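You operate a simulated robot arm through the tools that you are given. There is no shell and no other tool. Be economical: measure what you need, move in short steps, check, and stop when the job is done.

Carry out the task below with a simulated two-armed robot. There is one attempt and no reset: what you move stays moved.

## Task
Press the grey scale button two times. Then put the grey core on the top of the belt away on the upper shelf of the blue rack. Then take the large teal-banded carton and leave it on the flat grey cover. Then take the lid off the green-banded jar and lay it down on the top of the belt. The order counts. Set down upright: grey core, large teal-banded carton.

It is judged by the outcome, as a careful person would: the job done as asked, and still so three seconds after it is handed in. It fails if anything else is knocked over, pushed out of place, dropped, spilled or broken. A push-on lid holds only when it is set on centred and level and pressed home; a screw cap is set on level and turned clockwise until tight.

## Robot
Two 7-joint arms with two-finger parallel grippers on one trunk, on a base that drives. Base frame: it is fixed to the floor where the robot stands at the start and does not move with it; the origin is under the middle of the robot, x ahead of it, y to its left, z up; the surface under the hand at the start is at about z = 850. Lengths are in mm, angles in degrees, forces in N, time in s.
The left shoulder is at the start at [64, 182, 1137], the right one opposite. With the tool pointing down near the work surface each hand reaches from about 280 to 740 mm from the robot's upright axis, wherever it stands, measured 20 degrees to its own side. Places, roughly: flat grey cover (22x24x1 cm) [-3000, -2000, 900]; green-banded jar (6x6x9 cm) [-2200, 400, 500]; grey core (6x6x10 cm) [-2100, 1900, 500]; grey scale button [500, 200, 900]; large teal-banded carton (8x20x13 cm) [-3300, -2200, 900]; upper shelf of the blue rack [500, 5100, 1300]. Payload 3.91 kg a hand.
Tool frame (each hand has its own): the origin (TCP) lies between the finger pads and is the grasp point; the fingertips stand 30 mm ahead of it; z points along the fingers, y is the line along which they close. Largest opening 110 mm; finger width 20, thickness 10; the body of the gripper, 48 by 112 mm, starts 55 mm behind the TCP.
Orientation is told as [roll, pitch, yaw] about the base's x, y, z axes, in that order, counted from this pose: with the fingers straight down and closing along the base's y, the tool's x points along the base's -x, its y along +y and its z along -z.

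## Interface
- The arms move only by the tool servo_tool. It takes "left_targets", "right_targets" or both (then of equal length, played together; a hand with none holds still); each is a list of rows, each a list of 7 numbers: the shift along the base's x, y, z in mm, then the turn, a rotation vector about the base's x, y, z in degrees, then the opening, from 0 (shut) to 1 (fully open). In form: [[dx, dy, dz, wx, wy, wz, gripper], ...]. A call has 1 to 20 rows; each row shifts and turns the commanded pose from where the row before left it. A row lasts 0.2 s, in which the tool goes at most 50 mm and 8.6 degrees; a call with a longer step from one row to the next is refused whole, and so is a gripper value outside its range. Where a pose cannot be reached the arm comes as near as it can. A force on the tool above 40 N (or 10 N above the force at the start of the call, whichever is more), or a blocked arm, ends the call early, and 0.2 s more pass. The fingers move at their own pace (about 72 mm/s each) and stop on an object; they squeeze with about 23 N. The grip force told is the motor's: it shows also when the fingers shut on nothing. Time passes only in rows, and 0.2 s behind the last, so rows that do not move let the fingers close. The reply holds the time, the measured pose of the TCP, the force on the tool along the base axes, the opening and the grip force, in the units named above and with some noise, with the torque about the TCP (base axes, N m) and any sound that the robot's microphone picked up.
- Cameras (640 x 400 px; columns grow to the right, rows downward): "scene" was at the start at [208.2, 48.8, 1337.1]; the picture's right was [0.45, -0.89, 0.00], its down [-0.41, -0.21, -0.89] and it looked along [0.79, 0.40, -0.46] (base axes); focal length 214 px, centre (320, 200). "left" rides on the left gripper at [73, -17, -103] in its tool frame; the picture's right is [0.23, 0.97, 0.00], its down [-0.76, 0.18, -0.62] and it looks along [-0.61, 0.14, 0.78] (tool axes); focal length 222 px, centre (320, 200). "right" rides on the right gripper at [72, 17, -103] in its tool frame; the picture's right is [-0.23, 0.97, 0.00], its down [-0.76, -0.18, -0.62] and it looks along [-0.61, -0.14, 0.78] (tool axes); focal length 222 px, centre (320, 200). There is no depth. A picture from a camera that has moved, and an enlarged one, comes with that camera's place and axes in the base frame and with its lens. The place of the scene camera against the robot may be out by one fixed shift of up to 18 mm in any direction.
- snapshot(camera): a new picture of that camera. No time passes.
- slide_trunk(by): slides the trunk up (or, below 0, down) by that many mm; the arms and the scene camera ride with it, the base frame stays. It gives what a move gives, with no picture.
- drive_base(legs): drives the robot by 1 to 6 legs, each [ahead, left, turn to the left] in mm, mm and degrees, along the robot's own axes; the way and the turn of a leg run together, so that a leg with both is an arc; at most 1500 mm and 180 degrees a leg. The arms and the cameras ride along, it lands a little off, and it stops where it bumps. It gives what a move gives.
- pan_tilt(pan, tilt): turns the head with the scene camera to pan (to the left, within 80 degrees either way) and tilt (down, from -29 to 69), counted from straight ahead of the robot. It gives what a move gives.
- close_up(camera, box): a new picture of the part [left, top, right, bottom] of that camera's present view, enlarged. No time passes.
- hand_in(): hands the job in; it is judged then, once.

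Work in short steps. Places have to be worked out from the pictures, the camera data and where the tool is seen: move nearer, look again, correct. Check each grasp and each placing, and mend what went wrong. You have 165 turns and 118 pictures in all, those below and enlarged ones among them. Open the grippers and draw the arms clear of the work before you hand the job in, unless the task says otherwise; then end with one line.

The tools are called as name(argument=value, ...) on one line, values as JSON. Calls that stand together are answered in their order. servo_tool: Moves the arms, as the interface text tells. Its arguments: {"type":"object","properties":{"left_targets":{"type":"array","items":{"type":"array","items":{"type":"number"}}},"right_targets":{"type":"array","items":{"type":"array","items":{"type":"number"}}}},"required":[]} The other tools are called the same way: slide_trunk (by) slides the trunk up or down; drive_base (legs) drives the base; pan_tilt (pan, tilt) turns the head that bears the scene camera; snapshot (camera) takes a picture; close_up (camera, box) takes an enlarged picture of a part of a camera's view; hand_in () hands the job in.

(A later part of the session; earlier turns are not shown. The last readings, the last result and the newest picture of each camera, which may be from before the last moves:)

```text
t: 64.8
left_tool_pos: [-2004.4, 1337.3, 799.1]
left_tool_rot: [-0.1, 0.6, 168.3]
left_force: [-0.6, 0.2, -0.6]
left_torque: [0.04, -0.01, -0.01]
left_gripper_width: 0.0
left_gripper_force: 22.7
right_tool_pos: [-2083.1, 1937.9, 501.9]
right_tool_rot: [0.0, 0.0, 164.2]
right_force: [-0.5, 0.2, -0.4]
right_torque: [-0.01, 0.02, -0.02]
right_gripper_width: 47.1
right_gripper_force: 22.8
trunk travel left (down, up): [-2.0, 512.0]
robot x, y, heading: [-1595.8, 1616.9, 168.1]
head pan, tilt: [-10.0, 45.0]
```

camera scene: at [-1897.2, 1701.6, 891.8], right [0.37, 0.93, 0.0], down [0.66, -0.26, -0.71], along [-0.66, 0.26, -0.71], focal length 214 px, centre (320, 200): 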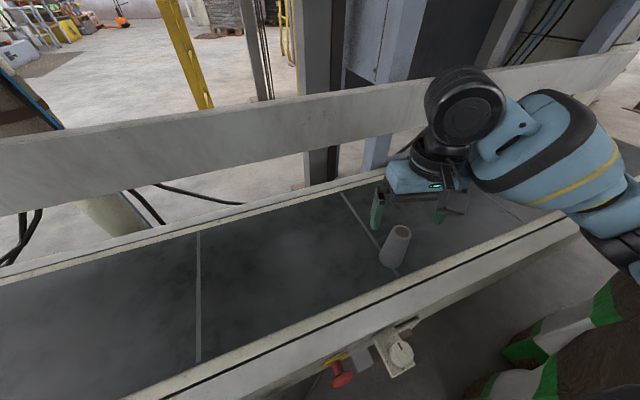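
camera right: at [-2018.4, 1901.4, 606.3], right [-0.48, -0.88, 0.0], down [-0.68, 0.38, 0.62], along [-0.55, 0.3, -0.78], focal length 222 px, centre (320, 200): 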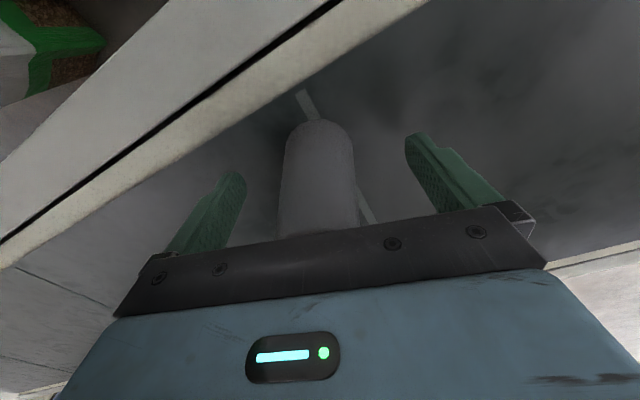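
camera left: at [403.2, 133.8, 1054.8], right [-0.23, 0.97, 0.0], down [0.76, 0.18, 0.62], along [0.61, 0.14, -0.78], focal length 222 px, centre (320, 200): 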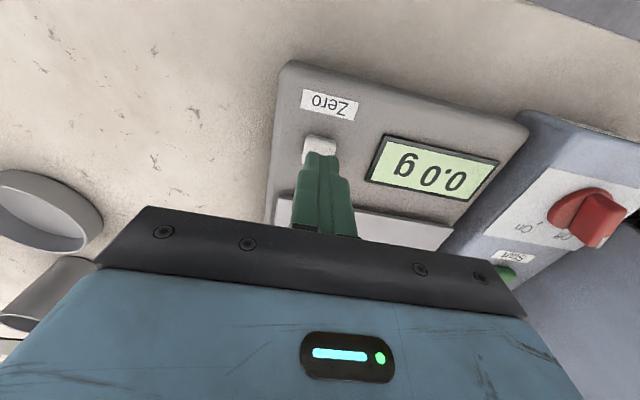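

Held (47 mm). I lift 130 mm and swing back toward -y, then check the grip.

servo_tool(right_targets=[[0, 0, 20, 0, 0, 0, 0], [0, 0, 35, 0, 0, 0, 0], [0, 0, 40, 0, 0, 0, 0], [0, 0, 40, 0, 0, 0, 0], [2, -40, 10, 0, 0, 0, 0], [2, -40, 10, 0, 0, 0, 0], [2, -40, 10, 0, 0, 0, 0], [2, -40, 10, 0, 0, 0, 0], [0, 0, 0, 0, 0, 0, 0]])

snapshot(camera="right")

```text
t: 66.8
left_tool_pos: [-2004.0, 1337.4, 799.4]
left_tool_rot: [0.0, 0.6, 168.3]
left_force: [0.2, -0.1, -0.3]
left_torque: [-0.03, 0.01, -0.01]
left_gripper_width: 0.0
left_gripper_force: 23.1
right_tool_pos: [-2079.8, 1779.1, 680.3]
right_tool_rot: [0.0, 0.0, 164.1]
right_force: [0.7, -1.0, -0.6]
right_torque: [-0.02, -0.01, 0.0]
right_gripper_width: 47.4
right_gripper_force: 23.4
trunk travel left (down, up): [-2.0, 512.0]
robot x, y, heading: [-1593.5, 1615.9, 168.0]
head pan, tilt: [-10.0, 45.0]
```

```text
87 pictures are left
camera right: at [-2014.4, 1743.2, 783.6], right [-0.48, -0.87, 0.0], down [-0.68, 0.38, 0.62], along [-0.55, 0.3, -0.78], focal length 222 px, centre (320, 200)
```

right: 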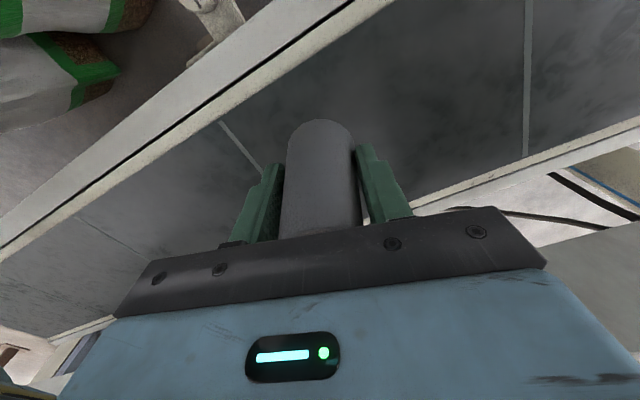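

The core is firmly held, base about 50 mm below the TCP. I back out, raise the trunk 400, and drive round the post toward the aisle.

drive_base(legs=[[-160, 0, 0], [0, 0, 12]])

slide_trunk(by=400)

drive_base(legs=[[0, 850, 0], [0, 0, -90]])

pan_tilt(pan=-30, tilt=20)

snapshot(camera="scene")

```text
t: 69.0
left_tool_pos: [-1775.8, 1222.3, 800.2]
left_tool_rot: [0.0, 0.6, -179.5]
left_force: [-0.5, 0.2, -0.3]
left_torque: [-0.02, -0.02, 0.01]
left_gripper_width: 0.0
left_gripper_force: 22.8
right_tool_pos: [-1942.4, 1638.8, 678.8]
right_tool_rot: [0.1, -0.1, 176.3]
right_force: [0.0, -1.0, -0.2]
right_torque: [-0.02, -0.02, -0.01]
right_gripper_width: 47.0
right_gripper_force: 23.3
trunk travel left (down, up): [-2.0, 512.0]
robot x, y, heading: [-1435.5, 1582.1, -179.8]
head pan, tilt: [-10.0, 45.0]
```

```text
t: 72.8
left_tool_pos: [-1777.4, 1223.8, 1199.5]
left_tool_rot: [0.0, 0.6, -179.6]
left_force: [-1.0, 0.4, -0.6]
left_torque: [0.03, 0.01, 0.01]
left_gripper_width: 0.0
left_gripper_force: 23.3
right_tool_pos: [-1942.5, 1639.8, 1077.5]
right_tool_rot: [0.0, 0.0, 176.3]
right_force: [0.0, -0.9, -0.9]
right_torque: [0.01, -0.01, 0.02]
right_gripper_width: 47.2
right_gripper_force: 22.9
trunk travel left (down, up): [-402.0, 112.0]
robot x, y, heading: [-1429.0, 1577.6, -179.6]
head pan, tilt: [-10.0, 45.0]
```

```text
t: 84.6
left_tool_pos: [-1785.3, 1069.4, 1199.4]
left_tool_rot: [0.0, 0.7, 89.8]
left_force: [0.2, -0.5, -0.4]
left_torque: [-0.01, 0.01, -0.01]
left_gripper_width: 0.0
left_gripper_force: 22.9
right_tool_pos: [-1367.5, 1230.6, 1080.7]
right_tool_rot: [0.0, 0.0, 85.8]
right_force: [-0.4, -0.5, 0.1]
right_torque: [-0.01, -0.04, 0.03]
right_gripper_width: 47.2
right_gripper_force: 22.7
trunk travel left (down, up): [-402.0, 112.0]
robot x, y, heading: [-1432.7, 721.1, 89.7]
head pan, tilt: [-10.0, 45.0]
```

```text
t: 85.5
left_tool_pos: [-1784.6, 1068.1, 1199.0]
left_tool_rot: [-0.1, 0.6, 90.0]
left_force: [-0.6, -0.3, 0.0]
left_torque: [0.02, 0.01, -0.01]
left_gripper_width: 0.0
left_gripper_force: 22.9
right_tool_pos: [-1366.9, 1231.0, 1077.9]
right_tool_rot: [0.0, 0.0, 85.8]
right_force: [-0.9, 0.0, 0.4]
right_torque: [0.01, 0.01, 0.0]
right_gripper_width: 47.1
right_gripper_force: 23.4
trunk travel left (down, up): [-402.0, 112.0]
robot x, y, heading: [-1432.1, 721.1, 89.7]
head pan, tilt: [-30.0, 20.0]
```

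```text
86 pictures are left
camera scene: at [-1372.3, 923.2, 1351.9], right [0.86, -0.5, 0.0], down [-0.17, -0.3, -0.94], along [0.47, 0.81, -0.34], focal length 214 px, centre (320, 200)
```

scene: 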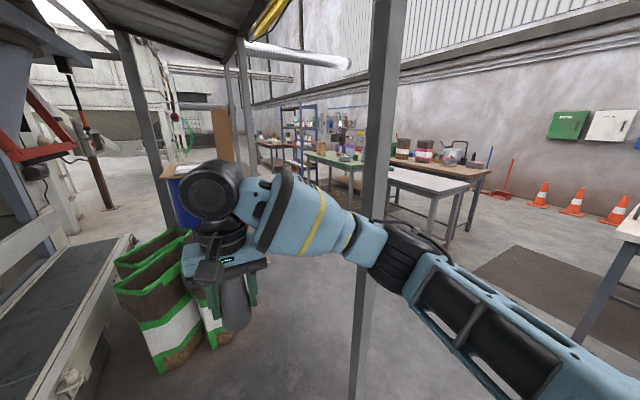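

The post is close to the hand's path, so I back 300 mm further before strafing into the aisle.

drive_base(legs=[[-330, 0, 0], [0, -1080, 0], [1300, 0, 0]])

snapshot(camera="scene")

```text
t: 103.3
left_tool_pos: [-723.1, 2069.0, 1199.9]
left_tool_rot: [0.1, 0.6, 91.6]
left_force: [-0.7, 0.1, 0.9]
left_torque: [0.02, -0.03, -0.02]
left_gripper_width: 0.0
left_gripper_force: 22.6
right_tool_pos: [-310.5, 2243.5, 1077.5]
right_tool_rot: [0.1, 0.0, 87.5]
right_force: [0.2, -0.4, 0.1]
right_torque: [0.0, 0.02, -0.02]
right_gripper_width: 46.8
right_gripper_force: 23.3
trunk travel left (down, up): [-402.0, 112.0]
robot x, y, heading: [-359.3, 1732.2, 91.4]
head pan, tilt: [-30.0, 20.0]
```

```text
85 pictures are left
camera scene: at [-306.0, 1935.2, 1352.0], right [0.88, -0.48, 0.0], down [-0.16, -0.3, -0.94], along [0.45, 0.83, -0.34], focal length 214 px, centre (320, 200)
```

scene: 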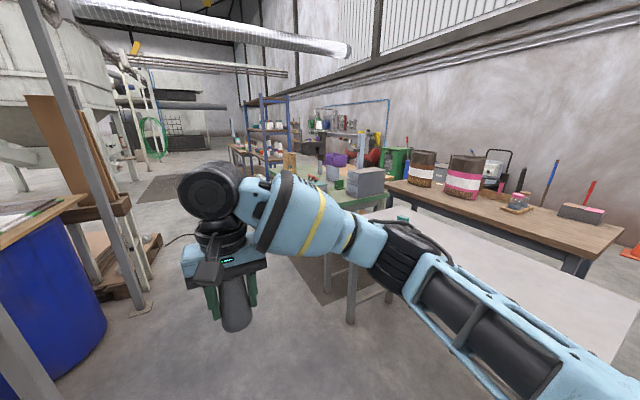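

The aisle is clear; the blue rack is ahead slightly right. I drive on 1300 mm and look.

drive_base(legs=[[1300, 0, -1.5]])

snapshot(camera="scene")

```text
t: 109.8
left_tool_pos: [-682.9, 3381.1, 1200.5]
left_tool_rot: [0.1, 0.6, 87.3]
left_force: [-0.2, 0.9, 0.8]
left_torque: [-0.01, -0.03, 0.01]
left_gripper_width: 0.0
left_gripper_force: 23.1
right_tool_pos: [-258.1, 3524.8, 1078.1]
right_tool_rot: [0.0, 0.0, 83.4]
right_force: [0.6, -0.8, -0.7]
right_torque: [0.01, 0.01, 0.0]
right_gripper_width: 47.1
right_gripper_force: 23.3
trunk travel left (down, up): [-402.0, 112.0]
robot x, y, heading: [-346.8, 3022.2, 87.3]
head pan, tilt: [-30.0, 20.0]
```

```text
84 pictures are left
camera scene: at [-276.7, 3217.7, 1352.0], right [0.84, -0.54, 0.0], down [-0.19, -0.29, -0.94], along [0.51, 0.79, -0.34], focal length 214 px, centre (320, 200)
```

scene: 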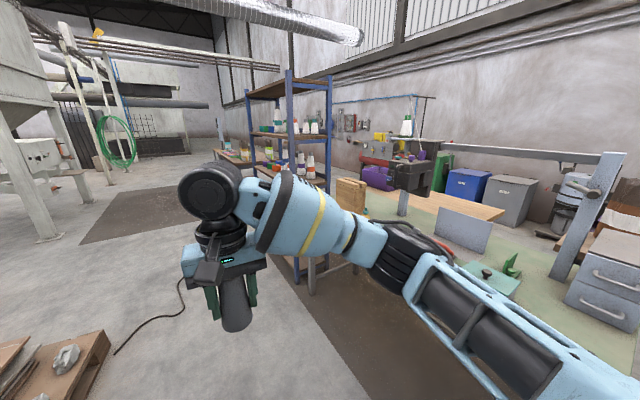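

The rack spans about x 300–650, y 4500–5650, open toward the aisle. I go on 900 mm and look at the floor and shelves with the head.

drive_base(legs=[[900, 0, 2.7]])

pan_tilt(pan=-10, tilt=30)

snapshot(camera="scene")

```text
t: 114.4
left_tool_pos: [-679.3, 4236.9, 1200.8]
left_tool_rot: [0.0, 0.5, 90.3]
left_force: [0.1, 0.1, -0.5]
left_torque: [0.03, 0.04, 0.03]
left_gripper_width: 0.0
left_gripper_force: 22.3
right_tool_pos: [-264.0, 4401.8, 1078.8]
right_tool_rot: [0.0, 0.0, 86.2]
right_force: [0.5, 0.5, 0.6]
right_torque: [-0.01, 0.03, -0.01]
right_gripper_width: 46.8
right_gripper_force: 23.1
trunk travel left (down, up): [-402.0, 112.0]
robot x, y, heading: [-322.1, 3891.8, 89.9]
head pan, tilt: [-30.0, 20.0]
```

```text
t: 115.2
left_tool_pos: [-679.9, 4235.7, 1200.1]
left_tool_rot: [0.1, 0.7, 90.2]
left_force: [0.6, 0.6, 0.1]
left_torque: [0.01, 0.03, -0.02]
left_gripper_width: 0.2
left_gripper_force: 22.9
right_tool_pos: [-264.5, 4400.7, 1078.2]
right_tool_rot: [0.0, 0.0, 86.2]
right_force: [-0.7, 0.0, -1.1]
right_torque: [-0.02, -0.04, -0.03]
right_gripper_width: 47.0
right_gripper_force: 22.4
trunk travel left (down, up): [-402.0, 112.0]
robot x, y, heading: [-325.9, 3894.7, 90.2]
head pan, tilt: [-10.0, 30.0]
```

```text
83 pictures are left
camera scene: at [-296.9, 4102.0, 1336.0], right [0.99, -0.17, 0.0], down [-0.09, -0.49, -0.87], along [0.15, 0.85, -0.5], focal length 214 px, centre (320, 200)
```

scene: 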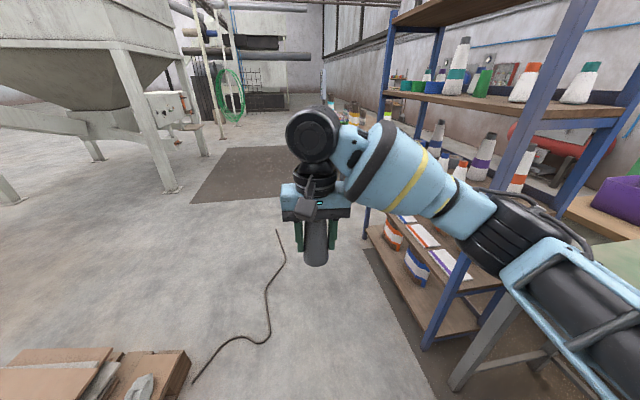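

The upper shelf (with the cones) is at z ≈ 1240, its front edge at x ≈ 430 from y 4640 to 5650. I drive up before it and turn to face it.

drive_base(legs=[[900, -40, 0], [0, 0, -90]])

pan_tilt(pan=20, tilt=10)

snapshot(camera="scene")

```text
t: 123.7
left_tool_pos: [55.7, 5125.6, 1200.4]
left_tool_rot: [0.1, 0.7, -0.3]
left_force: [0.2, -1.1, 0.5]
left_torque: [-0.02, -0.01, -0.02]
left_gripper_width: 0.1
left_gripper_force: 22.6
right_tool_pos: [218.0, 4707.8, 1079.5]
right_tool_rot: [0.0, 0.0, -4.3]
right_force: [-0.3, 0.2, -1.5]
right_torque: [0.0, 0.01, 0.07]
right_gripper_width: 46.8
right_gripper_force: 23.1
trunk travel left (down, up): [-402.0, 112.0]
robot x, y, heading: [-292.5, 4775.3, -0.3]
head pan, tilt: [-10.0, 30.0]
```

```text
t: 124.7
left_tool_pos: [55.3, 5125.9, 1200.6]
left_tool_rot: [0.1, 0.5, -0.3]
left_force: [-0.3, 0.4, -0.1]
left_torque: [0.01, 0.0, 0.02]
left_gripper_width: 0.0
left_gripper_force: 22.8
right_tool_pos: [216.8, 4709.1, 1078.8]
right_tool_rot: [0.0, 0.0, -4.2]
right_force: [0.6, -0.1, -0.8]
right_torque: [0.01, -0.01, 0.01]
right_gripper_width: 46.6
right_gripper_force: 23.1
trunk travel left (down, up): [-402.0, 112.0]
robot x, y, heading: [-293.1, 4776.8, -0.3]
head pan, tilt: [20.0, 10.0]
```

```text
82 pictures are left
camera scene: at [-78.0, 4812.7, 1368.2], right [0.33, -0.94, 0.0], down [-0.16, -0.06, -0.98], along [0.93, 0.33, -0.17], focal length 214 px, centre (320, 200)
```

scene: 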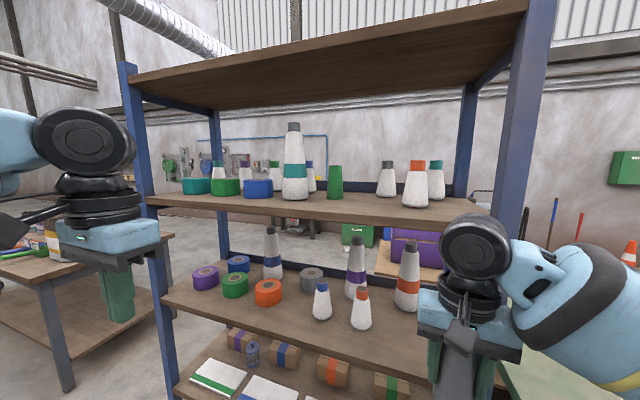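

The upper shelf surface is at z ≈ 1245 (front edge x ≈ 395) with a free spot around [470, 4880]. I raise the core above shelf height before approaching.

slide_trunk(by=110)

servo_tool(right_targets=[[0, 0, 40, 0, 0, 0, 0], [0, 0, 40, 0, 0, 0, 0], [0, 0, 40, 0, 0, 0, 0], [0, 0, 30, 0, 0, 4.2, 0], [0, 0, 0, 0, 0, 0, 0]])

snapshot(camera="scene")

```text
t: 126.1
left_tool_pos: [57.8, 5126.2, 1308.1]
left_tool_rot: [0.0, 0.8, -0.3]
left_force: [0.0, -0.8, 0.1]
left_torque: [0.0, 0.03, 0.01]
left_gripper_width: 0.0
left_gripper_force: 22.7
right_tool_pos: [218.5, 4708.9, 1187.6]
right_tool_rot: [0.0, 0.1, -4.3]
right_force: [0.5, 0.2, 0.4]
right_torque: [-0.01, 0.02, 0.01]
right_gripper_width: 46.7
right_gripper_force: 23.0
trunk travel left (down, up): [-512.0, 2.0]
robot x, y, heading: [-289.8, 4773.9, -0.2]
head pan, tilt: [20.0, 10.0]
```

```text
t: 127.3
left_tool_pos: [56.9, 5127.2, 1310.1]
left_tool_rot: [0.1, 0.6, -0.3]
left_force: [0.4, -0.1, -0.8]
left_torque: [-0.02, 0.01, -0.01]
left_gripper_width: 0.0
left_gripper_force: 23.5
right_tool_pos: [214.8, 4710.8, 1337.7]
right_tool_rot: [0.1, 0.1, -0.1]
right_force: [-0.4, 0.7, -1.4]
right_torque: [0.0, 0.02, 0.01]
right_gripper_width: 46.7
right_gripper_force: 22.8
trunk travel left (down, up): [-512.0, 2.0]
robot x, y, heading: [-290.4, 4774.7, -0.6]
head pan, tilt: [20.0, 10.0]
```

```text
81 pictures are left
camera scene: at [-179.1, 4813.2, 1497.3], right [0.34, -0.94, 0.0], down [-0.16, -0.06, -0.98], along [0.93, 0.33, -0.17], focal length 214 px, centre (320, 200)
```

scene: 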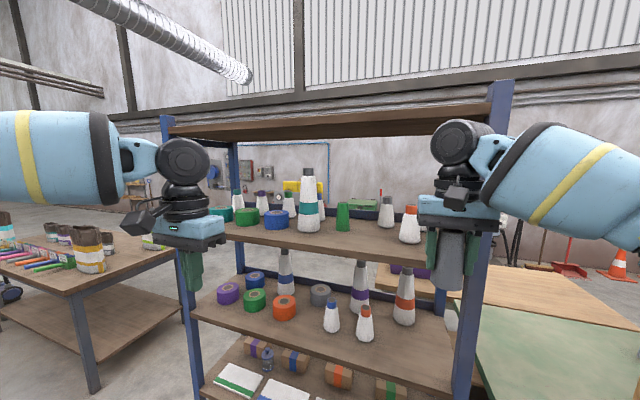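

Front edge is at x ≈ 393, shelf z ≈ 1238, board above at z ≈ 1580; a free spot is at [465, 4880]. I set the hand to z ≈ 1315 and drive nearer, left and ahead.

servo_tool(right_targets=[[0, 0, -22, 0, 0, 0, 0], [0, 0, 0, 0, 0, 0, 0]])

drive_base(legs=[[0, 180, 0.5], [100, 0, 0]])

snapshot(camera="scene")

snapshot(camera="right")

```text
t: 127.9
left_tool_pos: [56.2, 5127.3, 1308.9]
left_tool_rot: [0.0, 0.5, -0.3]
left_force: [-0.5, -0.6, 0.9]
left_torque: [-0.03, -0.01, -0.01]
left_gripper_width: 0.2
left_gripper_force: 23.2
right_tool_pos: [214.8, 4710.4, 1316.2]
right_tool_rot: [0.0, -0.1, -0.1]
right_force: [0.2, 0.3, -0.9]
right_torque: [-0.04, 0.02, 0.04]
right_gripper_width: 46.7
right_gripper_force: 22.6
trunk travel left (down, up): [-512.0, 2.0]
robot x, y, heading: [-287.2, 4774.5, -0.4]
head pan, tilt: [20.0, 10.0]
```

```text
t: 130.8
left_tool_pos: [155.5, 5303.2, 1310.7]
left_tool_rot: [0.0, 0.4, 0.0]
left_force: [-0.6, -0.1, 0.1]
left_torque: [-0.03, 0.0, 0.0]
left_gripper_width: 0.2
left_gripper_force: 23.3
right_tool_pos: [315.6, 4888.4, 1318.8]
right_tool_rot: [0.0, -0.2, 0.1]
right_force: [0.3, -0.6, -0.3]
right_torque: [-0.04, -0.01, -0.01]
right_gripper_width: 46.7
right_gripper_force: 22.9
trunk travel left (down, up): [-512.0, 2.0]
robot x, y, heading: [-192.1, 4949.7, 0.1]
head pan, tilt: [20.0, 10.0]
```

```text
80 pictures are left
camera scene: at [-79.5, 4988.5, 1497.7], right [0.34, -0.94, 0.0], down [-0.16, -0.06, -0.98], along [0.93, 0.33, -0.17], focal length 214 px, centre (320, 200)
```

scene: 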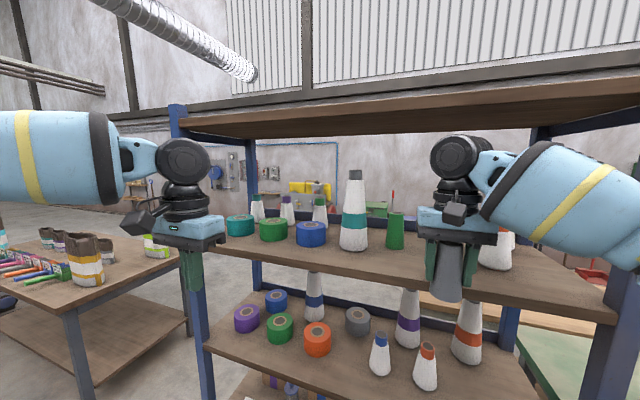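

```text
79 pictures are left
camera right: at [242.6, 4904.9, 1422.1], right [0.22, 0.97, 0.0], down [0.76, -0.18, 0.62], along [0.61, -0.14, -0.78], focal length 222 px, centre (320, 200)
```

right: 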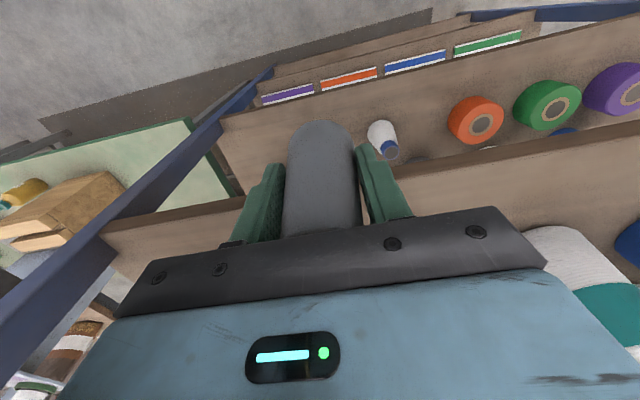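

The core bottom is at about z 1265, above the shelf, and the wrist top ≈ 1540 is below the upper board. I reach in slowly to x ≈ 465.

servo_tool(right_targets=[[25, 0, -6, 0, 0, 0, 0], [25, 0, 0, 0, 0, 0, 0], [25, -2, 0, 0, 0, 0, 0], [25, -2, 0, 0, 0, 0, 0], [25, -2, 0, 0, 0, 0, 0], [25, -2, 0, 0, 0, 0, 0], [0, 0, 0, 0, 0, 0, 0]])

snapshot(camera="scene")

snapshot(camera="right")

```text
t: 132.4
left_tool_pos: [154.4, 5302.0, 1311.5]
left_tool_rot: [0.0, 0.5, 0.1]
left_force: [-0.2, -0.4, 0.2]
left_torque: [-0.02, 0.0, -0.01]
left_gripper_width: 0.3
left_gripper_force: 23.2
right_tool_pos: [393.3, 4856.7, 1295.5]
right_tool_rot: [0.0, -0.1, 0.1]
right_force: [-6.0, 1.8, 7.6]
right_torque: [0.11, 0.45, 0.01]
right_gripper_width: 40.7
right_gripper_force: 22.9
right hand out of reach, approached as far as the arm can: row 3, 4, 5, 6
trunk travel left (down, up): [-512.0, 2.0]
robot x, y, heading: [-190.4, 4951.7, -0.0]
head pan, tilt: [20.0, 10.0]
```

```text
78 pictures are left
camera scene: at [-80.0, 4988.5, 1497.5], right [0.34, -0.94, 0.0], down [-0.16, -0.06, -0.98], along [0.93, 0.33, -0.17], focal length 214 px, centre (320, 200)
```

scene: 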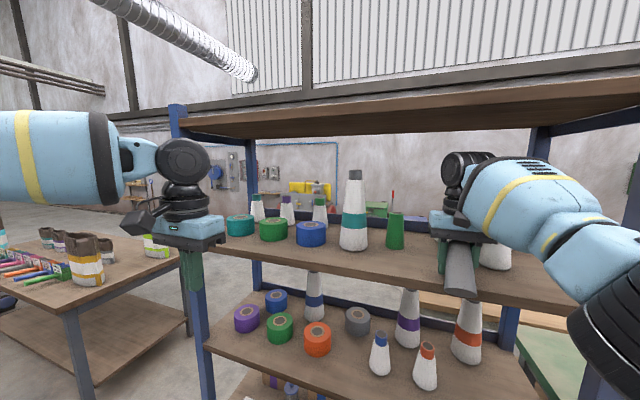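

```text
77 pictures are left
camera right: at [320.3, 4873.4, 1399.8], right [0.22, 0.97, 0.0], down [0.76, -0.18, 0.63], along [0.61, -0.14, -0.78], focal length 222 px, centre (320, 200)
```

right: 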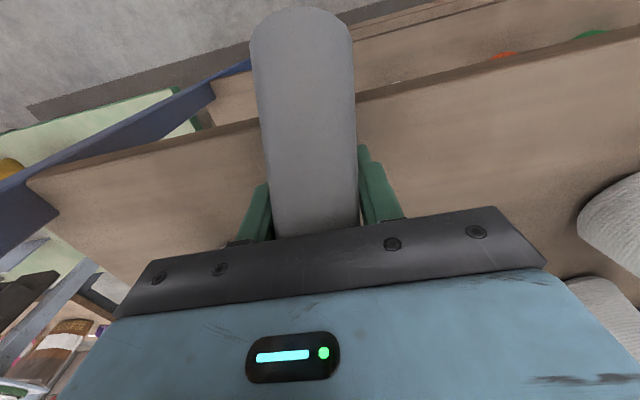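

The arm ran out of reach, sagged, and the core's foot caught on the shelf edge and pivoted in the grip (still held). I draw back and up and look.

servo_tool(right_targets=[[-20, 0, 5, 0, 0, 0, 0], [-25, 0, 5, 0, 0, 0, 0], [-25, 0, 5, 0, 0, 0, 0], [-20, 0, 0, 0, 0, 0, 0], [0, 0, 0, 0, 0, 0, 0]])

snapshot(camera="scene")

snapshot(camera="right")

```text
t: 133.6
left_tool_pos: [157.5, 5303.1, 1311.4]
left_tool_rot: [-0.1, 0.6, 0.0]
left_force: [0.4, -0.4, -0.8]
left_torque: [0.02, -0.01, 0.01]
left_gripper_width: 0.0
left_gripper_force: 23.1
right_tool_pos: [305.0, 4858.3, 1311.7]
right_tool_rot: [0.1, 0.1, 0.1]
right_force: [0.3, 0.0, 0.5]
right_torque: [-0.01, 0.02, 0.0]
right_gripper_width: 40.6
right_gripper_force: 22.6
trunk travel left (down, up): [-512.0, 2.0]
robot x, y, heading: [-188.9, 4948.4, -0.3]
head pan, tilt: [20.0, 10.0]
```

```text
76 pictures are left
camera scene: at [-78.3, 4988.9, 1497.4], right [0.34, -0.94, 0.0], down [-0.16, -0.06, -0.98], along [0.93, 0.33, -0.17], focal length 214 px, centre (320, 200)
```

scene: 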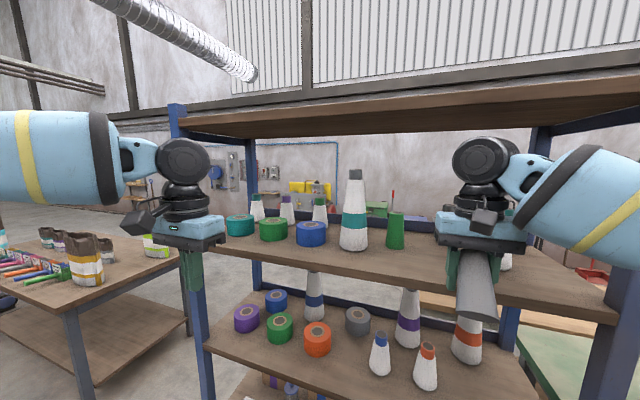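

```text
75 pictures are left
camera right: at [232.3, 4875.3, 1416.2], right [0.23, 0.97, 0.0], down [0.76, -0.18, 0.62], along [0.61, -0.14, -0.78], focal length 222 px, centre (320, 200)
```

right: 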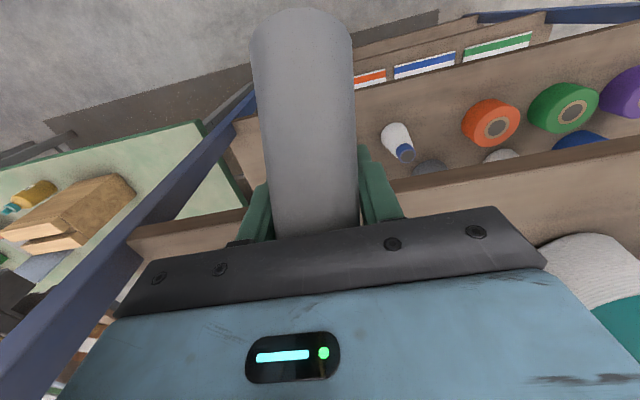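

The core has swung about 50° with its foot toward the robot, held near its top. Tilting the hand so the fingers point forward-down will bring it upright again and also suits the shelf; I tilt by 50° in small steps.

servo_tool(right_targets=[[-5, 0, 6, 0, -8, 0, 0], [-5, 0, 6, 0, -8, 0, 0], [-5, 0, 6, 0, -8, 0, 0], [-5, 0, 6, 0, -8, 0, 0], [-5, 0, 6, 0, -8, 0, 0], [-5, 0, 6, 0, -8, 0, 0], [0, 0, 0, 0, -2, 0, 0], [0, 0, 0, 0, 0, 0, 0]])

snapshot(camera="scene")

snapshot(camera="right")

```text
t: 135.4
left_tool_pos: [156.0, 5303.0, 1309.7]
left_tool_rot: [0.0, 0.5, -0.1]
left_force: [0.0, 0.2, 0.0]
left_torque: [-0.01, 0.0, 0.03]
left_gripper_width: 0.0
left_gripper_force: 22.8
right_tool_pos: [274.0, 4858.8, 1346.5]
right_tool_rot: [-0.1, -50.1, 0.1]
right_force: [0.4, -0.5, 0.0]
right_torque: [-0.03, 0.0, 0.01]
right_gripper_width: 40.3
right_gripper_force: 23.0
trunk travel left (down, up): [-512.0, 2.0]
robot x, y, heading: [-189.2, 4947.7, -0.1]
head pan, tilt: [20.0, 10.0]
```

```text
74 pictures are left
camera scene: at [-78.3, 4988.4, 1497.4], right [0.34, -0.94, 0.0], down [-0.16, -0.06, -0.98], along [0.93, 0.33, -0.17], focal length 214 px, centre (320, 200)
```

scene: 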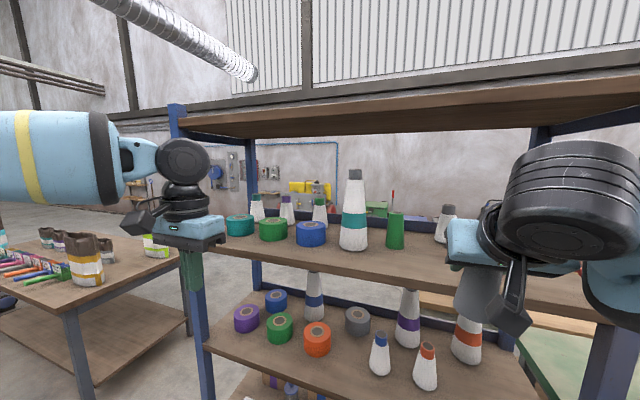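

```text
73 pictures are left
camera right: at [148.9, 4876.1, 1359.4], right [0.14, 0.97, 0.17], down [0.01, -0.18, 0.98], along [0.99, -0.14, -0.04], focal length 222 px, centre (320, 200)
```

right: 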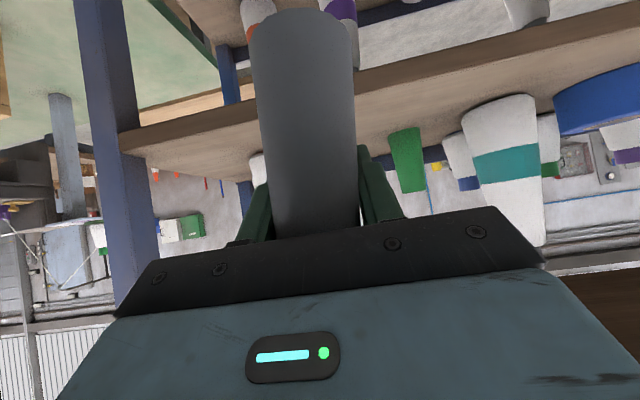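

The core now hangs upright, base ≈ 87 mm below the TCP (z ≈ 1259). I drive ahead 100 mm and view again.

drive_base(legs=[[100, 20, 0]])

snapshot(camera="right")

```text
t: 136.6
left_tool_pos: [251.4, 5323.9, 1311.5]
left_tool_rot: [0.1, 0.4, 0.1]
left_force: [-0.4, 0.4, -0.6]
left_torque: [-0.01, -0.01, 0.06]
left_gripper_width: 0.0
left_gripper_force: 23.1
right_tool_pos: [373.4, 4880.3, 1347.4]
right_tool_rot: [0.0, -50.2, 0.5]
right_force: [-0.6, -0.4, -0.5]
right_torque: [-0.01, -0.03, -0.02]
right_gripper_width: 40.4
right_gripper_force: 23.8
trunk travel left (down, up): [-512.0, 2.0]
robot x, y, heading: [-94.1, 4971.2, 0.2]
head pan, tilt: [20.0, 10.0]
```

```text
72 pictures are left
camera right: at [246.3, 4897.9, 1360.1], right [0.14, 0.97, 0.17], down [0.01, -0.18, 0.98], along [0.99, -0.14, -0.03], focal length 222 px, centre (320, 200)
```

right: 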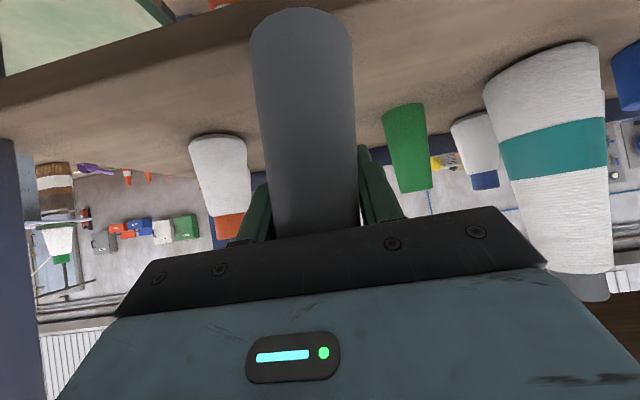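

The core is clear above the shelf edge, between the white and green cones. I reach 90 mm further in.

servo_tool(right_targets=[[22, 0, 0, 0, 0, 0, 0], [22, 0, 0, 0, 0, 0, 0], [22, 0, 0, 0, 0, 0, 0], [22, 0, 0, 0, 0, 0, 0], [0, 0, 0, 0, 0, 0, 0]])

snapshot(camera="right")

snapshot(camera="scene")

```text
t: 137.8
left_tool_pos: [253.5, 5324.7, 1309.6]
left_tool_rot: [0.1, 0.5, 0.2]
left_force: [-0.4, 0.5, -0.2]
left_torque: [0.01, -0.01, 0.01]
left_gripper_width: 0.0
left_gripper_force: 23.0
right_tool_pos: [460.5, 4885.5, 1347.9]
right_tool_rot: [-0.1, -50.1, 0.6]
right_force: [0.2, 0.7, 0.4]
right_torque: [-0.03, 0.01, 0.03]
right_gripper_width: 40.6
right_gripper_force: 23.1
trunk travel left (down, up): [-512.0, 2.0]
robot x, y, heading: [-91.4, 4968.7, 0.2]
head pan, tilt: [20.0, 10.0]
```

```text
71 pictures are left
camera right: at [334.0, 4900.6, 1360.4], right [0.14, 0.97, 0.17], down [0.01, -0.18, 0.98], along [0.99, -0.14, -0.04], focal length 222 px, centre (320, 200)
```

right: 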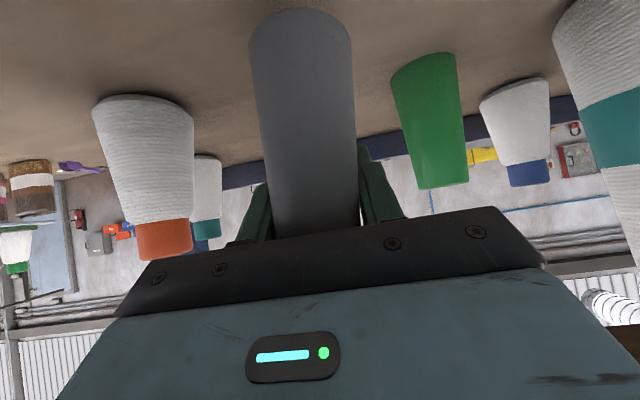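

```text
70 pictures are left
camera scene: at [19.5, 5009.2, 1497.4], right [0.34, -0.94, 0.0], down [-0.16, -0.06, -0.98], along [0.93, 0.34, -0.17], focal length 214 px, centre (320, 200)
```

scene: 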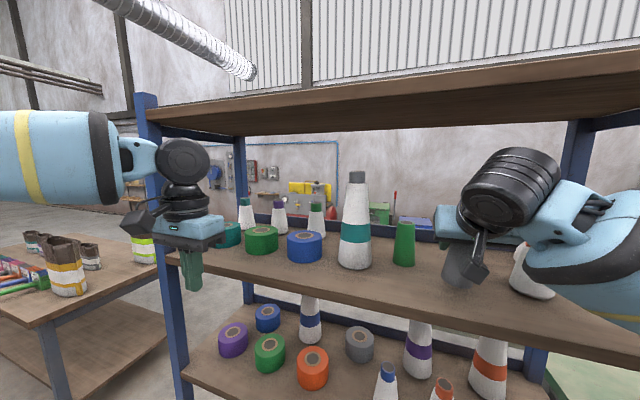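

The spot is clear. I lower in small steps until contact.

servo_tool(right_targets=[[0, 0, -5, 0, 0, 0, 0], [0, 0, -4, 0, 0, 0, 0], [0, 0, -3, 0, 0, 0, 0], [0, 0, -2, 0, 0, 0, 0], [0, 0, 0, 0, 0, 0, 0]])

```text
t: 139.0
left_tool_pos: [253.0, 5324.1, 1310.0]
left_tool_rot: [0.0, 0.5, 0.1]
left_force: [0.1, -0.1, 0.7]
left_torque: [0.0, 0.0, -0.01]
left_gripper_width: 0.1
left_gripper_force: 23.0
right_tool_pos: [460.6, 4882.5, 1333.5]
right_tool_rot: [-0.2, -50.1, 0.5]
right_force: [-0.2, 0.3, -1.0]
right_torque: [-0.01, 0.0, 0.0]
right_gripper_width: 40.2
right_gripper_force: 22.8
trunk travel left (down, up): [-512.0, 2.0]
robot x, y, heading: [-91.9, 4966.8, 0.1]
head pan, tilt: [20.0, 10.0]
```

No contact yet; I go on by 2 mm steps.

servo_tool(right_targets=[[0, 0, -2, 0, 0, 0, 0], [0, 0, -2, 0, 0, 0, 0], [0, 0, -2, 0, 0, 0, 0], [0, 0, -2, 0, 0, 0, 0], [0, 0, 0, 0, 0, 0, 0]])

close_up(camera="scene", box=[400, 200, 560, 300])

```text
t: 140.2
left_tool_pos: [252.0, 5324.4, 1311.3]
left_tool_rot: [0.1, 0.5, 0.1]
left_force: [-0.2, 0.0, -0.1]
left_torque: [0.0, -0.04, 0.02]
left_gripper_width: 0.0
left_gripper_force: 22.7
right_tool_pos: [459.1, 4883.0, 1330.9]
right_tool_rot: [0.0, -50.5, 0.4]
right_force: [5.2, 2.0, 21.3]
right_torque: [-0.1, 0.47, -0.03]
right_gripper_width: 40.4
right_gripper_force: 23.0
trunk travel left (down, up): [-512.0, 2.0]
robot x, y, heading: [-92.8, 4970.1, 0.2]
head pan, tilt: [20.0, 10.0]
```

```text
4.00 times, centred on (480, 250) of scene
camera zoom: at [18.5, 5009.8, 1497.7], right [0.34, -0.94, 0.0], down [-0.16, -0.06, -0.98], along [0.93, 0.34, -0.17], focal length 858 px, centre (-320, 0)
```

zoom: 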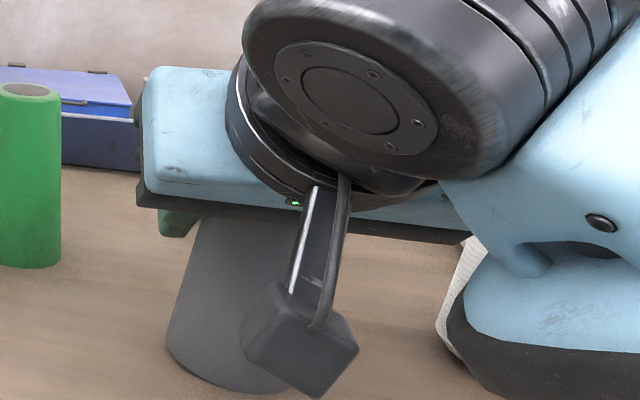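

It stands on the shelf (21 N). I ease the push by 4 mm and open the fingers.

servo_tool(right_targets=[[0, 0, 2, 0, 0, 0, 0], [0, 0, 2, 0, 0, 0, 0], [0, 0, 0, 0, 0, 0, 0.45], [0, 0, 0, 0, 0, 0, 0.55], [0, 0, 0, 0, 0, 0, 0.8], [0, 0, 0, 0, 0, 0, 1], [0, 0, 0, 0, 0, 0, 1]])

snapshot(camera="right")

```text
t: 141.8
left_tool_pos: [253.0, 5325.1, 1309.4]
left_tool_rot: [0.0, 0.5, 0.2]
left_force: [0.2, 0.5, 0.4]
left_torque: [0.01, -0.01, 0.0]
left_gripper_width: 0.0
left_gripper_force: 23.0
right_tool_pos: [460.6, 4882.2, 1328.7]
right_tool_rot: [0.0, -50.2, 0.4]
right_force: [-0.3, 0.5, -0.4]
right_torque: [0.01, -0.01, 0.0]
right_gripper_width: 109.9
right_gripper_force: 0.1
trunk travel left (down, up): [-512.0, 2.0]
robot x, y, heading: [-91.7, 4967.1, -0.1]
head pan, tilt: [20.0, 10.0]
```

```text
68 pictures are left
camera right: at [334.2, 4898.3, 1342.0], right [0.14, 0.97, 0.17], down [0.01, -0.18, 0.98], along [0.99, -0.14, -0.04], focal length 222 px, centre (320, 200)
```

right: 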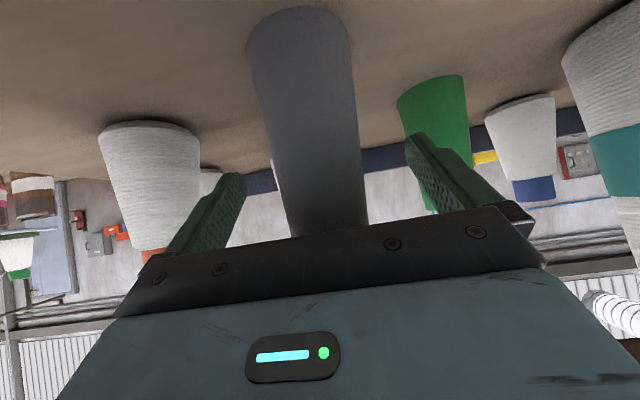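

It stands by itself between the open fingers. I draw the hand back and up.

servo_tool(right_targets=[[-20, 0, 12, 0, 0, 0, 1], [-25, 0, 12, 0, 0, 0, 1], [-30, 0, 10, 0, 0, 0, 1], [-30, 0, 0, 0, 0, 0, 1], [-30, 0, 0, 0, 0, 0, 1], [-30, 0, 0, 0, 0, 0, 1], [0, 0, 0, 0, 0, 0, 1]])

drive_base(legs=[[-180, 0, 0]])

snapshot(camera="scene")

```text
t: 143.4
left_tool_pos: [253.4, 5324.1, 1310.6]
left_tool_rot: [0.1, 0.4, 0.2]
left_force: [0.0, 0.1, 0.4]
left_torque: [0.01, -0.03, -0.01]
left_gripper_width: 0.4
left_gripper_force: 22.2
right_tool_pos: [296.4, 4880.7, 1363.4]
right_tool_rot: [0.0, -50.0, 0.3]
right_force: [0.7, 0.1, -1.2]
right_torque: [-0.03, 0.0, 0.03]
right_gripper_width: 110.1
right_gripper_force: 0.0
trunk travel left (down, up): [-512.0, 2.0]
robot x, y, heading: [-92.2, 4968.4, 0.1]
head pan, tilt: [20.0, 10.0]
```

```text
t: 144.9
left_tool_pos: [75.9, 5323.6, 1308.9]
left_tool_rot: [0.0, 0.7, 0.0]
left_force: [-0.5, 0.0, 0.5]
left_torque: [0.01, 0.01, 0.01]
left_gripper_width: 0.0
left_gripper_force: 23.4
right_tool_pos: [117.7, 4879.8, 1364.1]
right_tool_rot: [-0.1, -50.1, 0.4]
right_force: [0.3, -0.2, 0.1]
right_torque: [-0.02, 0.0, 0.01]
right_gripper_width: 110.0
right_gripper_force: 0.0
trunk travel left (down, up): [-512.0, 2.0]
robot x, y, heading: [-268.7, 4969.9, 0.1]
head pan, tilt: [20.0, 10.0]
```

```text
67 pictures are left
camera scene: at [-157.5, 5009.0, 1497.1], right [0.34, -0.94, 0.0], down [-0.16, -0.06, -0.98], along [0.93, 0.34, -0.17], focal length 214 px, centre (320, 200)
```

scene: 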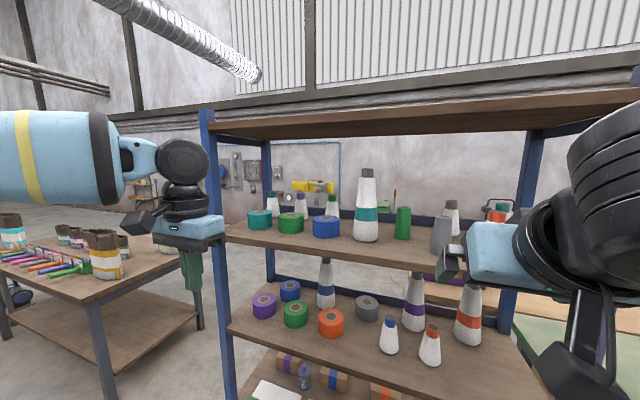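

The core stands upright on the upper shelf and everything else is in place. I level the right hand again, lower the trunk to travel height, and turn around toward the aisle's other end.

servo_tool(right_targets=[[8, -15, -10, 0, 8, 0, 1], [8, -15, -10, 0, 8, 0, 1], [8, -15, -10, 0, 8, 0, 1], [8, -15, -10, 0, 8, 0, 1], [8, -15, -10, 0, 8, 0, 1], [8, -15, -10, 0, 8, 0, 1], [0, 0, 0, 0, 2, 0, 1], [0, 0, 0, 0, 0, 0, 1]])

slide_trunk(by=-110)

drive_base(legs=[[-80, 0, 0], [0, 0, -90], [1000, 0, 0], [1400, 0, 0], [1400, 0, 0]])

pan_tilt(pan=40, tilt=10)

snapshot(camera="scene")

```text
t: 146.7
left_tool_pos: [74.6, 5323.7, 1310.1]
left_tool_rot: [0.1, 0.6, 0.1]
left_force: [0.2, -0.7, 0.2]
left_torque: [0.04, 0.02, -0.01]
left_gripper_width: 0.1
left_gripper_force: 22.8
right_tool_pos: [166.4, 4790.8, 1303.0]
right_tool_rot: [0.1, 0.1, 0.3]
right_force: [0.5, -0.2, -0.3]
right_torque: [0.01, -0.03, -0.04]
right_gripper_width: 110.0
right_gripper_force: 0.0
trunk travel left (down, up): [-512.0, 2.0]
robot x, y, heading: [-268.3, 4970.2, -0.1]
head pan, tilt: [20.0, 10.0]
```

```text
t: 148.1
left_tool_pos: [74.5, 5324.2, 1200.6]
left_tool_rot: [0.0, 0.5, 0.1]
left_force: [0.4, 0.5, -0.3]
left_torque: [0.02, 0.01, -0.02]
left_gripper_width: 0.0
left_gripper_force: 23.3
right_tool_pos: [165.3, 4789.4, 1194.8]
right_tool_rot: [0.1, -0.1, 0.1]
right_force: [0.8, -0.1, -0.7]
right_torque: [0.02, 0.0, 0.01]
right_gripper_width: 110.1
right_gripper_force: 0.1
trunk travel left (down, up): [-402.0, 112.0]
robot x, y, heading: [-269.2, 4969.8, 0.3]
head pan, tilt: [20.0, 10.0]
```

```text
t: 170.6
left_tool_pos: [178.4, 879.6, 1199.2]
left_tool_rot: [0.0, 0.6, -88.5]
left_force: [-0.4, 0.0, 0.6]
left_torque: [-0.01, -0.03, 0.0]
left_gripper_width: 0.0
left_gripper_force: 23.1
right_tool_pos: [-354.4, 776.6, 1193.6]
right_tool_rot: [0.1, 0.0, -88.3]
right_force: [0.4, 0.5, -0.5]
right_torque: [-0.01, -0.01, 0.0]
right_gripper_width: 110.0
right_gripper_force: 0.1
trunk travel left (down, up): [-402.0, 112.0]
robot x, y, heading: [-184.5, 1216.5, -88.8]
head pan, tilt: [20.0, 10.0]
```

```text
t: 171.4
left_tool_pos: [178.4, 878.5, 1199.9]
left_tool_rot: [0.1, 0.4, -88.6]
left_force: [0.5, 0.3, 0.1]
left_torque: [-0.03, 0.0, -0.02]
left_gripper_width: 0.1
left_gripper_force: 23.4
right_tool_pos: [-354.4, 778.1, 1194.6]
right_tool_rot: [0.1, -0.1, -88.4]
right_force: [0.3, 0.4, 0.2]
right_torque: [0.0, -0.02, 0.02]
right_gripper_width: 110.0
right_gripper_force: 0.0
trunk travel left (down, up): [-402.0, 112.0]
robot x, y, heading: [-182.4, 1220.8, -88.8]
head pan, tilt: [40.0, 10.0]
```

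```text
66 pictures are left
camera scene: at [-107.6, 1040.5, 1368.3], right [-0.75, -0.66, 0.0], down [-0.11, 0.13, -0.98], along [0.65, -0.74, -0.17], focal length 214 px, centre (320, 200)
```

scene: 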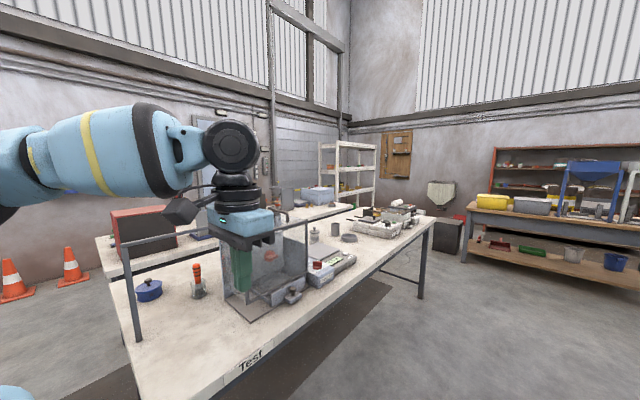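

I panned the wrong way; the bench is near on my left. I shift 250 mm right, away from it, and look right toward the carton's corner.

drive_base(legs=[[0, -250, 0]])

pan_tilt(pan=-50, tilt=12)

snapshot(camera="scene")

```text
t: 174.3
left_tool_pos: [-76.4, 872.8, 1200.9]
left_tool_rot: [0.0, 0.5, -88.6]
left_force: [0.7, -0.4, 0.6]
left_torque: [-0.02, 0.04, 0.01]
left_gripper_width: 0.1
left_gripper_force: 22.7
right_tool_pos: [-609.3, 769.9, 1194.3]
right_tool_rot: [0.0, -0.1, -88.3]
right_force: [0.0, 0.3, 0.3]
right_torque: [-0.03, 0.03, 0.01]
right_gripper_width: 109.9
right_gripper_force: 0.1
trunk travel left (down, up): [-402.0, 112.0]
robot x, y, heading: [-441.0, 1209.9, -88.5]
head pan, tilt: [40.0, 10.0]
```

```text
t: 175.9
left_tool_pos: [-77.1, 874.4, 1200.0]
left_tool_rot: [-0.1, 0.5, -88.4]
left_force: [0.0, 0.2, 0.8]
left_torque: [0.0, -0.01, 0.0]
left_gripper_width: 0.0
left_gripper_force: 23.2
right_tool_pos: [-608.1, 771.1, 1194.2]
right_tool_rot: [0.2, -0.1, -88.3]
right_force: [0.3, -0.7, -0.4]
right_torque: [0.0, -0.01, 0.01]
right_gripper_width: 110.1
right_gripper_force: 0.0
trunk travel left (down, up): [-402.0, 112.0]
robot x, y, heading: [-441.4, 1208.8, -88.6]
head pan, tilt: [-50.0, 12.0]
```

```text
65 pictures are left
camera scene: at [-493.7, 1042.4, 1365.0], right [-0.66, 0.75, 0.0], down [0.16, 0.14, -0.98], along [-0.73, -0.65, -0.21], focal length 214 px, centre (320, 200)
```

scene: 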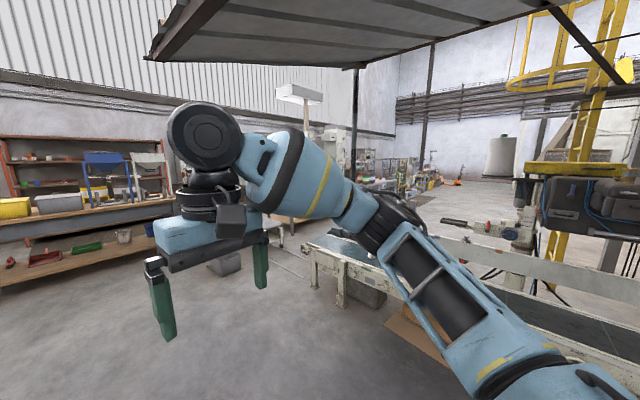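

The belt ends at y ≈ -150, so the carton's table lies beyond it. I drive to about [-440, -700], turn to face -x, advance and look.

drive_base(legs=[[1000, 0, 0], [900, 0, 0], [0, 0, -91], [1200, 0, 0]])

pan_tilt(pan=25, tilt=15)

snapshot(camera="scene")

```text
t: 194.8
left_tool_pos: [-1932.9, -1004.6, 1199.8]
left_tool_rot: [0.0, 0.5, 178.7]
left_force: [-0.1, 0.2, 0.0]
left_torque: [0.03, 0.04, 0.01]
left_gripper_width: 0.0
left_gripper_force: 22.4
right_tool_pos: [-2010.4, -467.6, 1193.8]
right_tool_rot: [0.1, -0.1, 178.9]
right_force: [-0.8, -0.1, 0.0]
right_torque: [-0.01, 0.04, 0.02]
right_gripper_width: 109.9
right_gripper_force: 0.1
trunk travel left (down, up): [-402.0, 112.0]
robot x, y, heading: [-1580.3, -659.1, 178.9]
head pan, tilt: [-50.0, 12.0]
```

```text
t: 196.3
left_tool_pos: [-1932.8, -1003.0, 1201.2]
left_tool_rot: [-0.1, 0.5, 178.7]
left_force: [0.6, 0.8, -0.5]
left_torque: [-0.01, 0.0, 0.0]
left_gripper_width: 0.2
left_gripper_force: 23.1
right_tool_pos: [-2010.5, -468.4, 1194.2]
right_tool_rot: [0.1, -0.1, 179.0]
right_force: [0.6, 0.6, 0.3]
right_torque: [0.0, 0.0, 0.01]
right_gripper_width: 110.1
right_gripper_force: 0.0
trunk travel left (down, up): [-402.0, 112.0]
robot x, y, heading: [-1579.6, -655.8, 178.5]
head pan, tilt: [25.0, 15.0]
```

```text
64 pictures are left
camera scene: at [-1765.4, -685.2, 1360.1], right [-0.4, 0.92, 0.0], down [0.24, 0.1, -0.97], along [-0.89, -0.39, -0.26], focal length 214 px, centre (320, 200)
```

scene: 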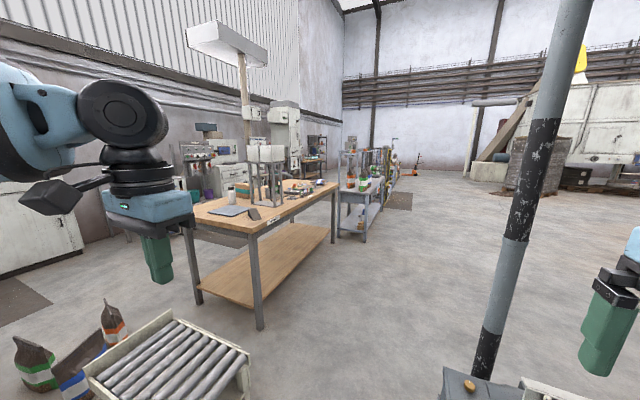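

The wooden table with the lamp ahead carries the goods. I enlarge that region.

close_up(camera="scene", box=[170, 130, 350, 242])

```text
3.56 times, centred on (260, 186) of scene
camera zoom: at [-1765.4, -685.2, 1360.1], right [-0.4, 0.92, 0.0], down [0.24, 0.1, -0.97], along [-0.89, -0.39, -0.26], focal length 763 px, centre (533, 250)
```

zoom: 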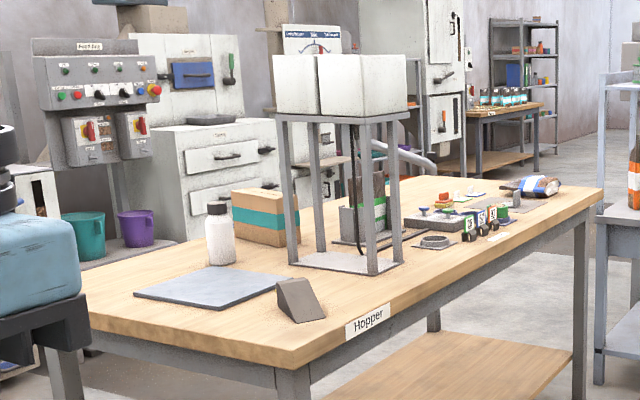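

The teal-banded carton stands behind the white bottle, with the grey sheet (cover) in front. Before driving on I check the obstacle at lower right and the roller table.

pan_tilt(pan=0, tilt=45)

snapshot(camera="scene")

```text
t: 197.3
left_tool_pos: [-1932.6, -1004.0, 1199.4]
left_tool_rot: [0.0, 0.5, 178.7]
left_force: [0.5, 0.0, 0.1]
left_torque: [0.01, -0.01, -0.01]
left_gripper_width: 0.0
left_gripper_force: 22.7
right_tool_pos: [-2008.0, -467.6, 1193.3]
right_tool_rot: [0.2, -0.1, 178.8]
right_force: [-0.1, -0.3, -0.5]
right_torque: [0.02, -0.02, -0.02]
right_gripper_width: 109.9
right_gripper_force: 0.0
trunk travel left (down, up): [-402.0, 112.0]
robot x, y, heading: [-1580.3, -659.1, 178.5]
head pan, tilt: [0.0, 45.0]
```

```text
62 pictures are left
camera scene: at [-1761.1, -645.9, 1313.4], right [0.02, 1.0, 0.0], down [0.71, -0.02, -0.71], along [-0.71, 0.02, -0.71], focal length 214 px, centre (320, 200)
```

scene: 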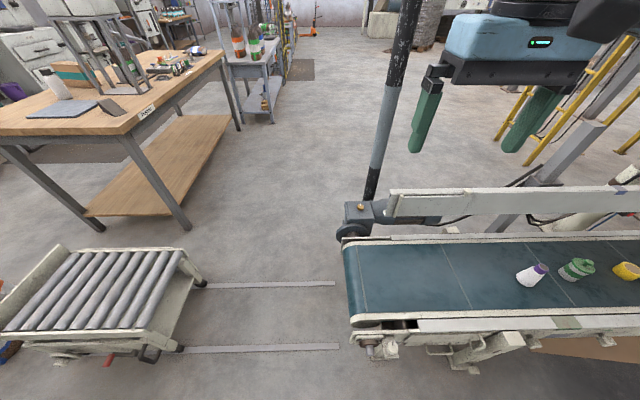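

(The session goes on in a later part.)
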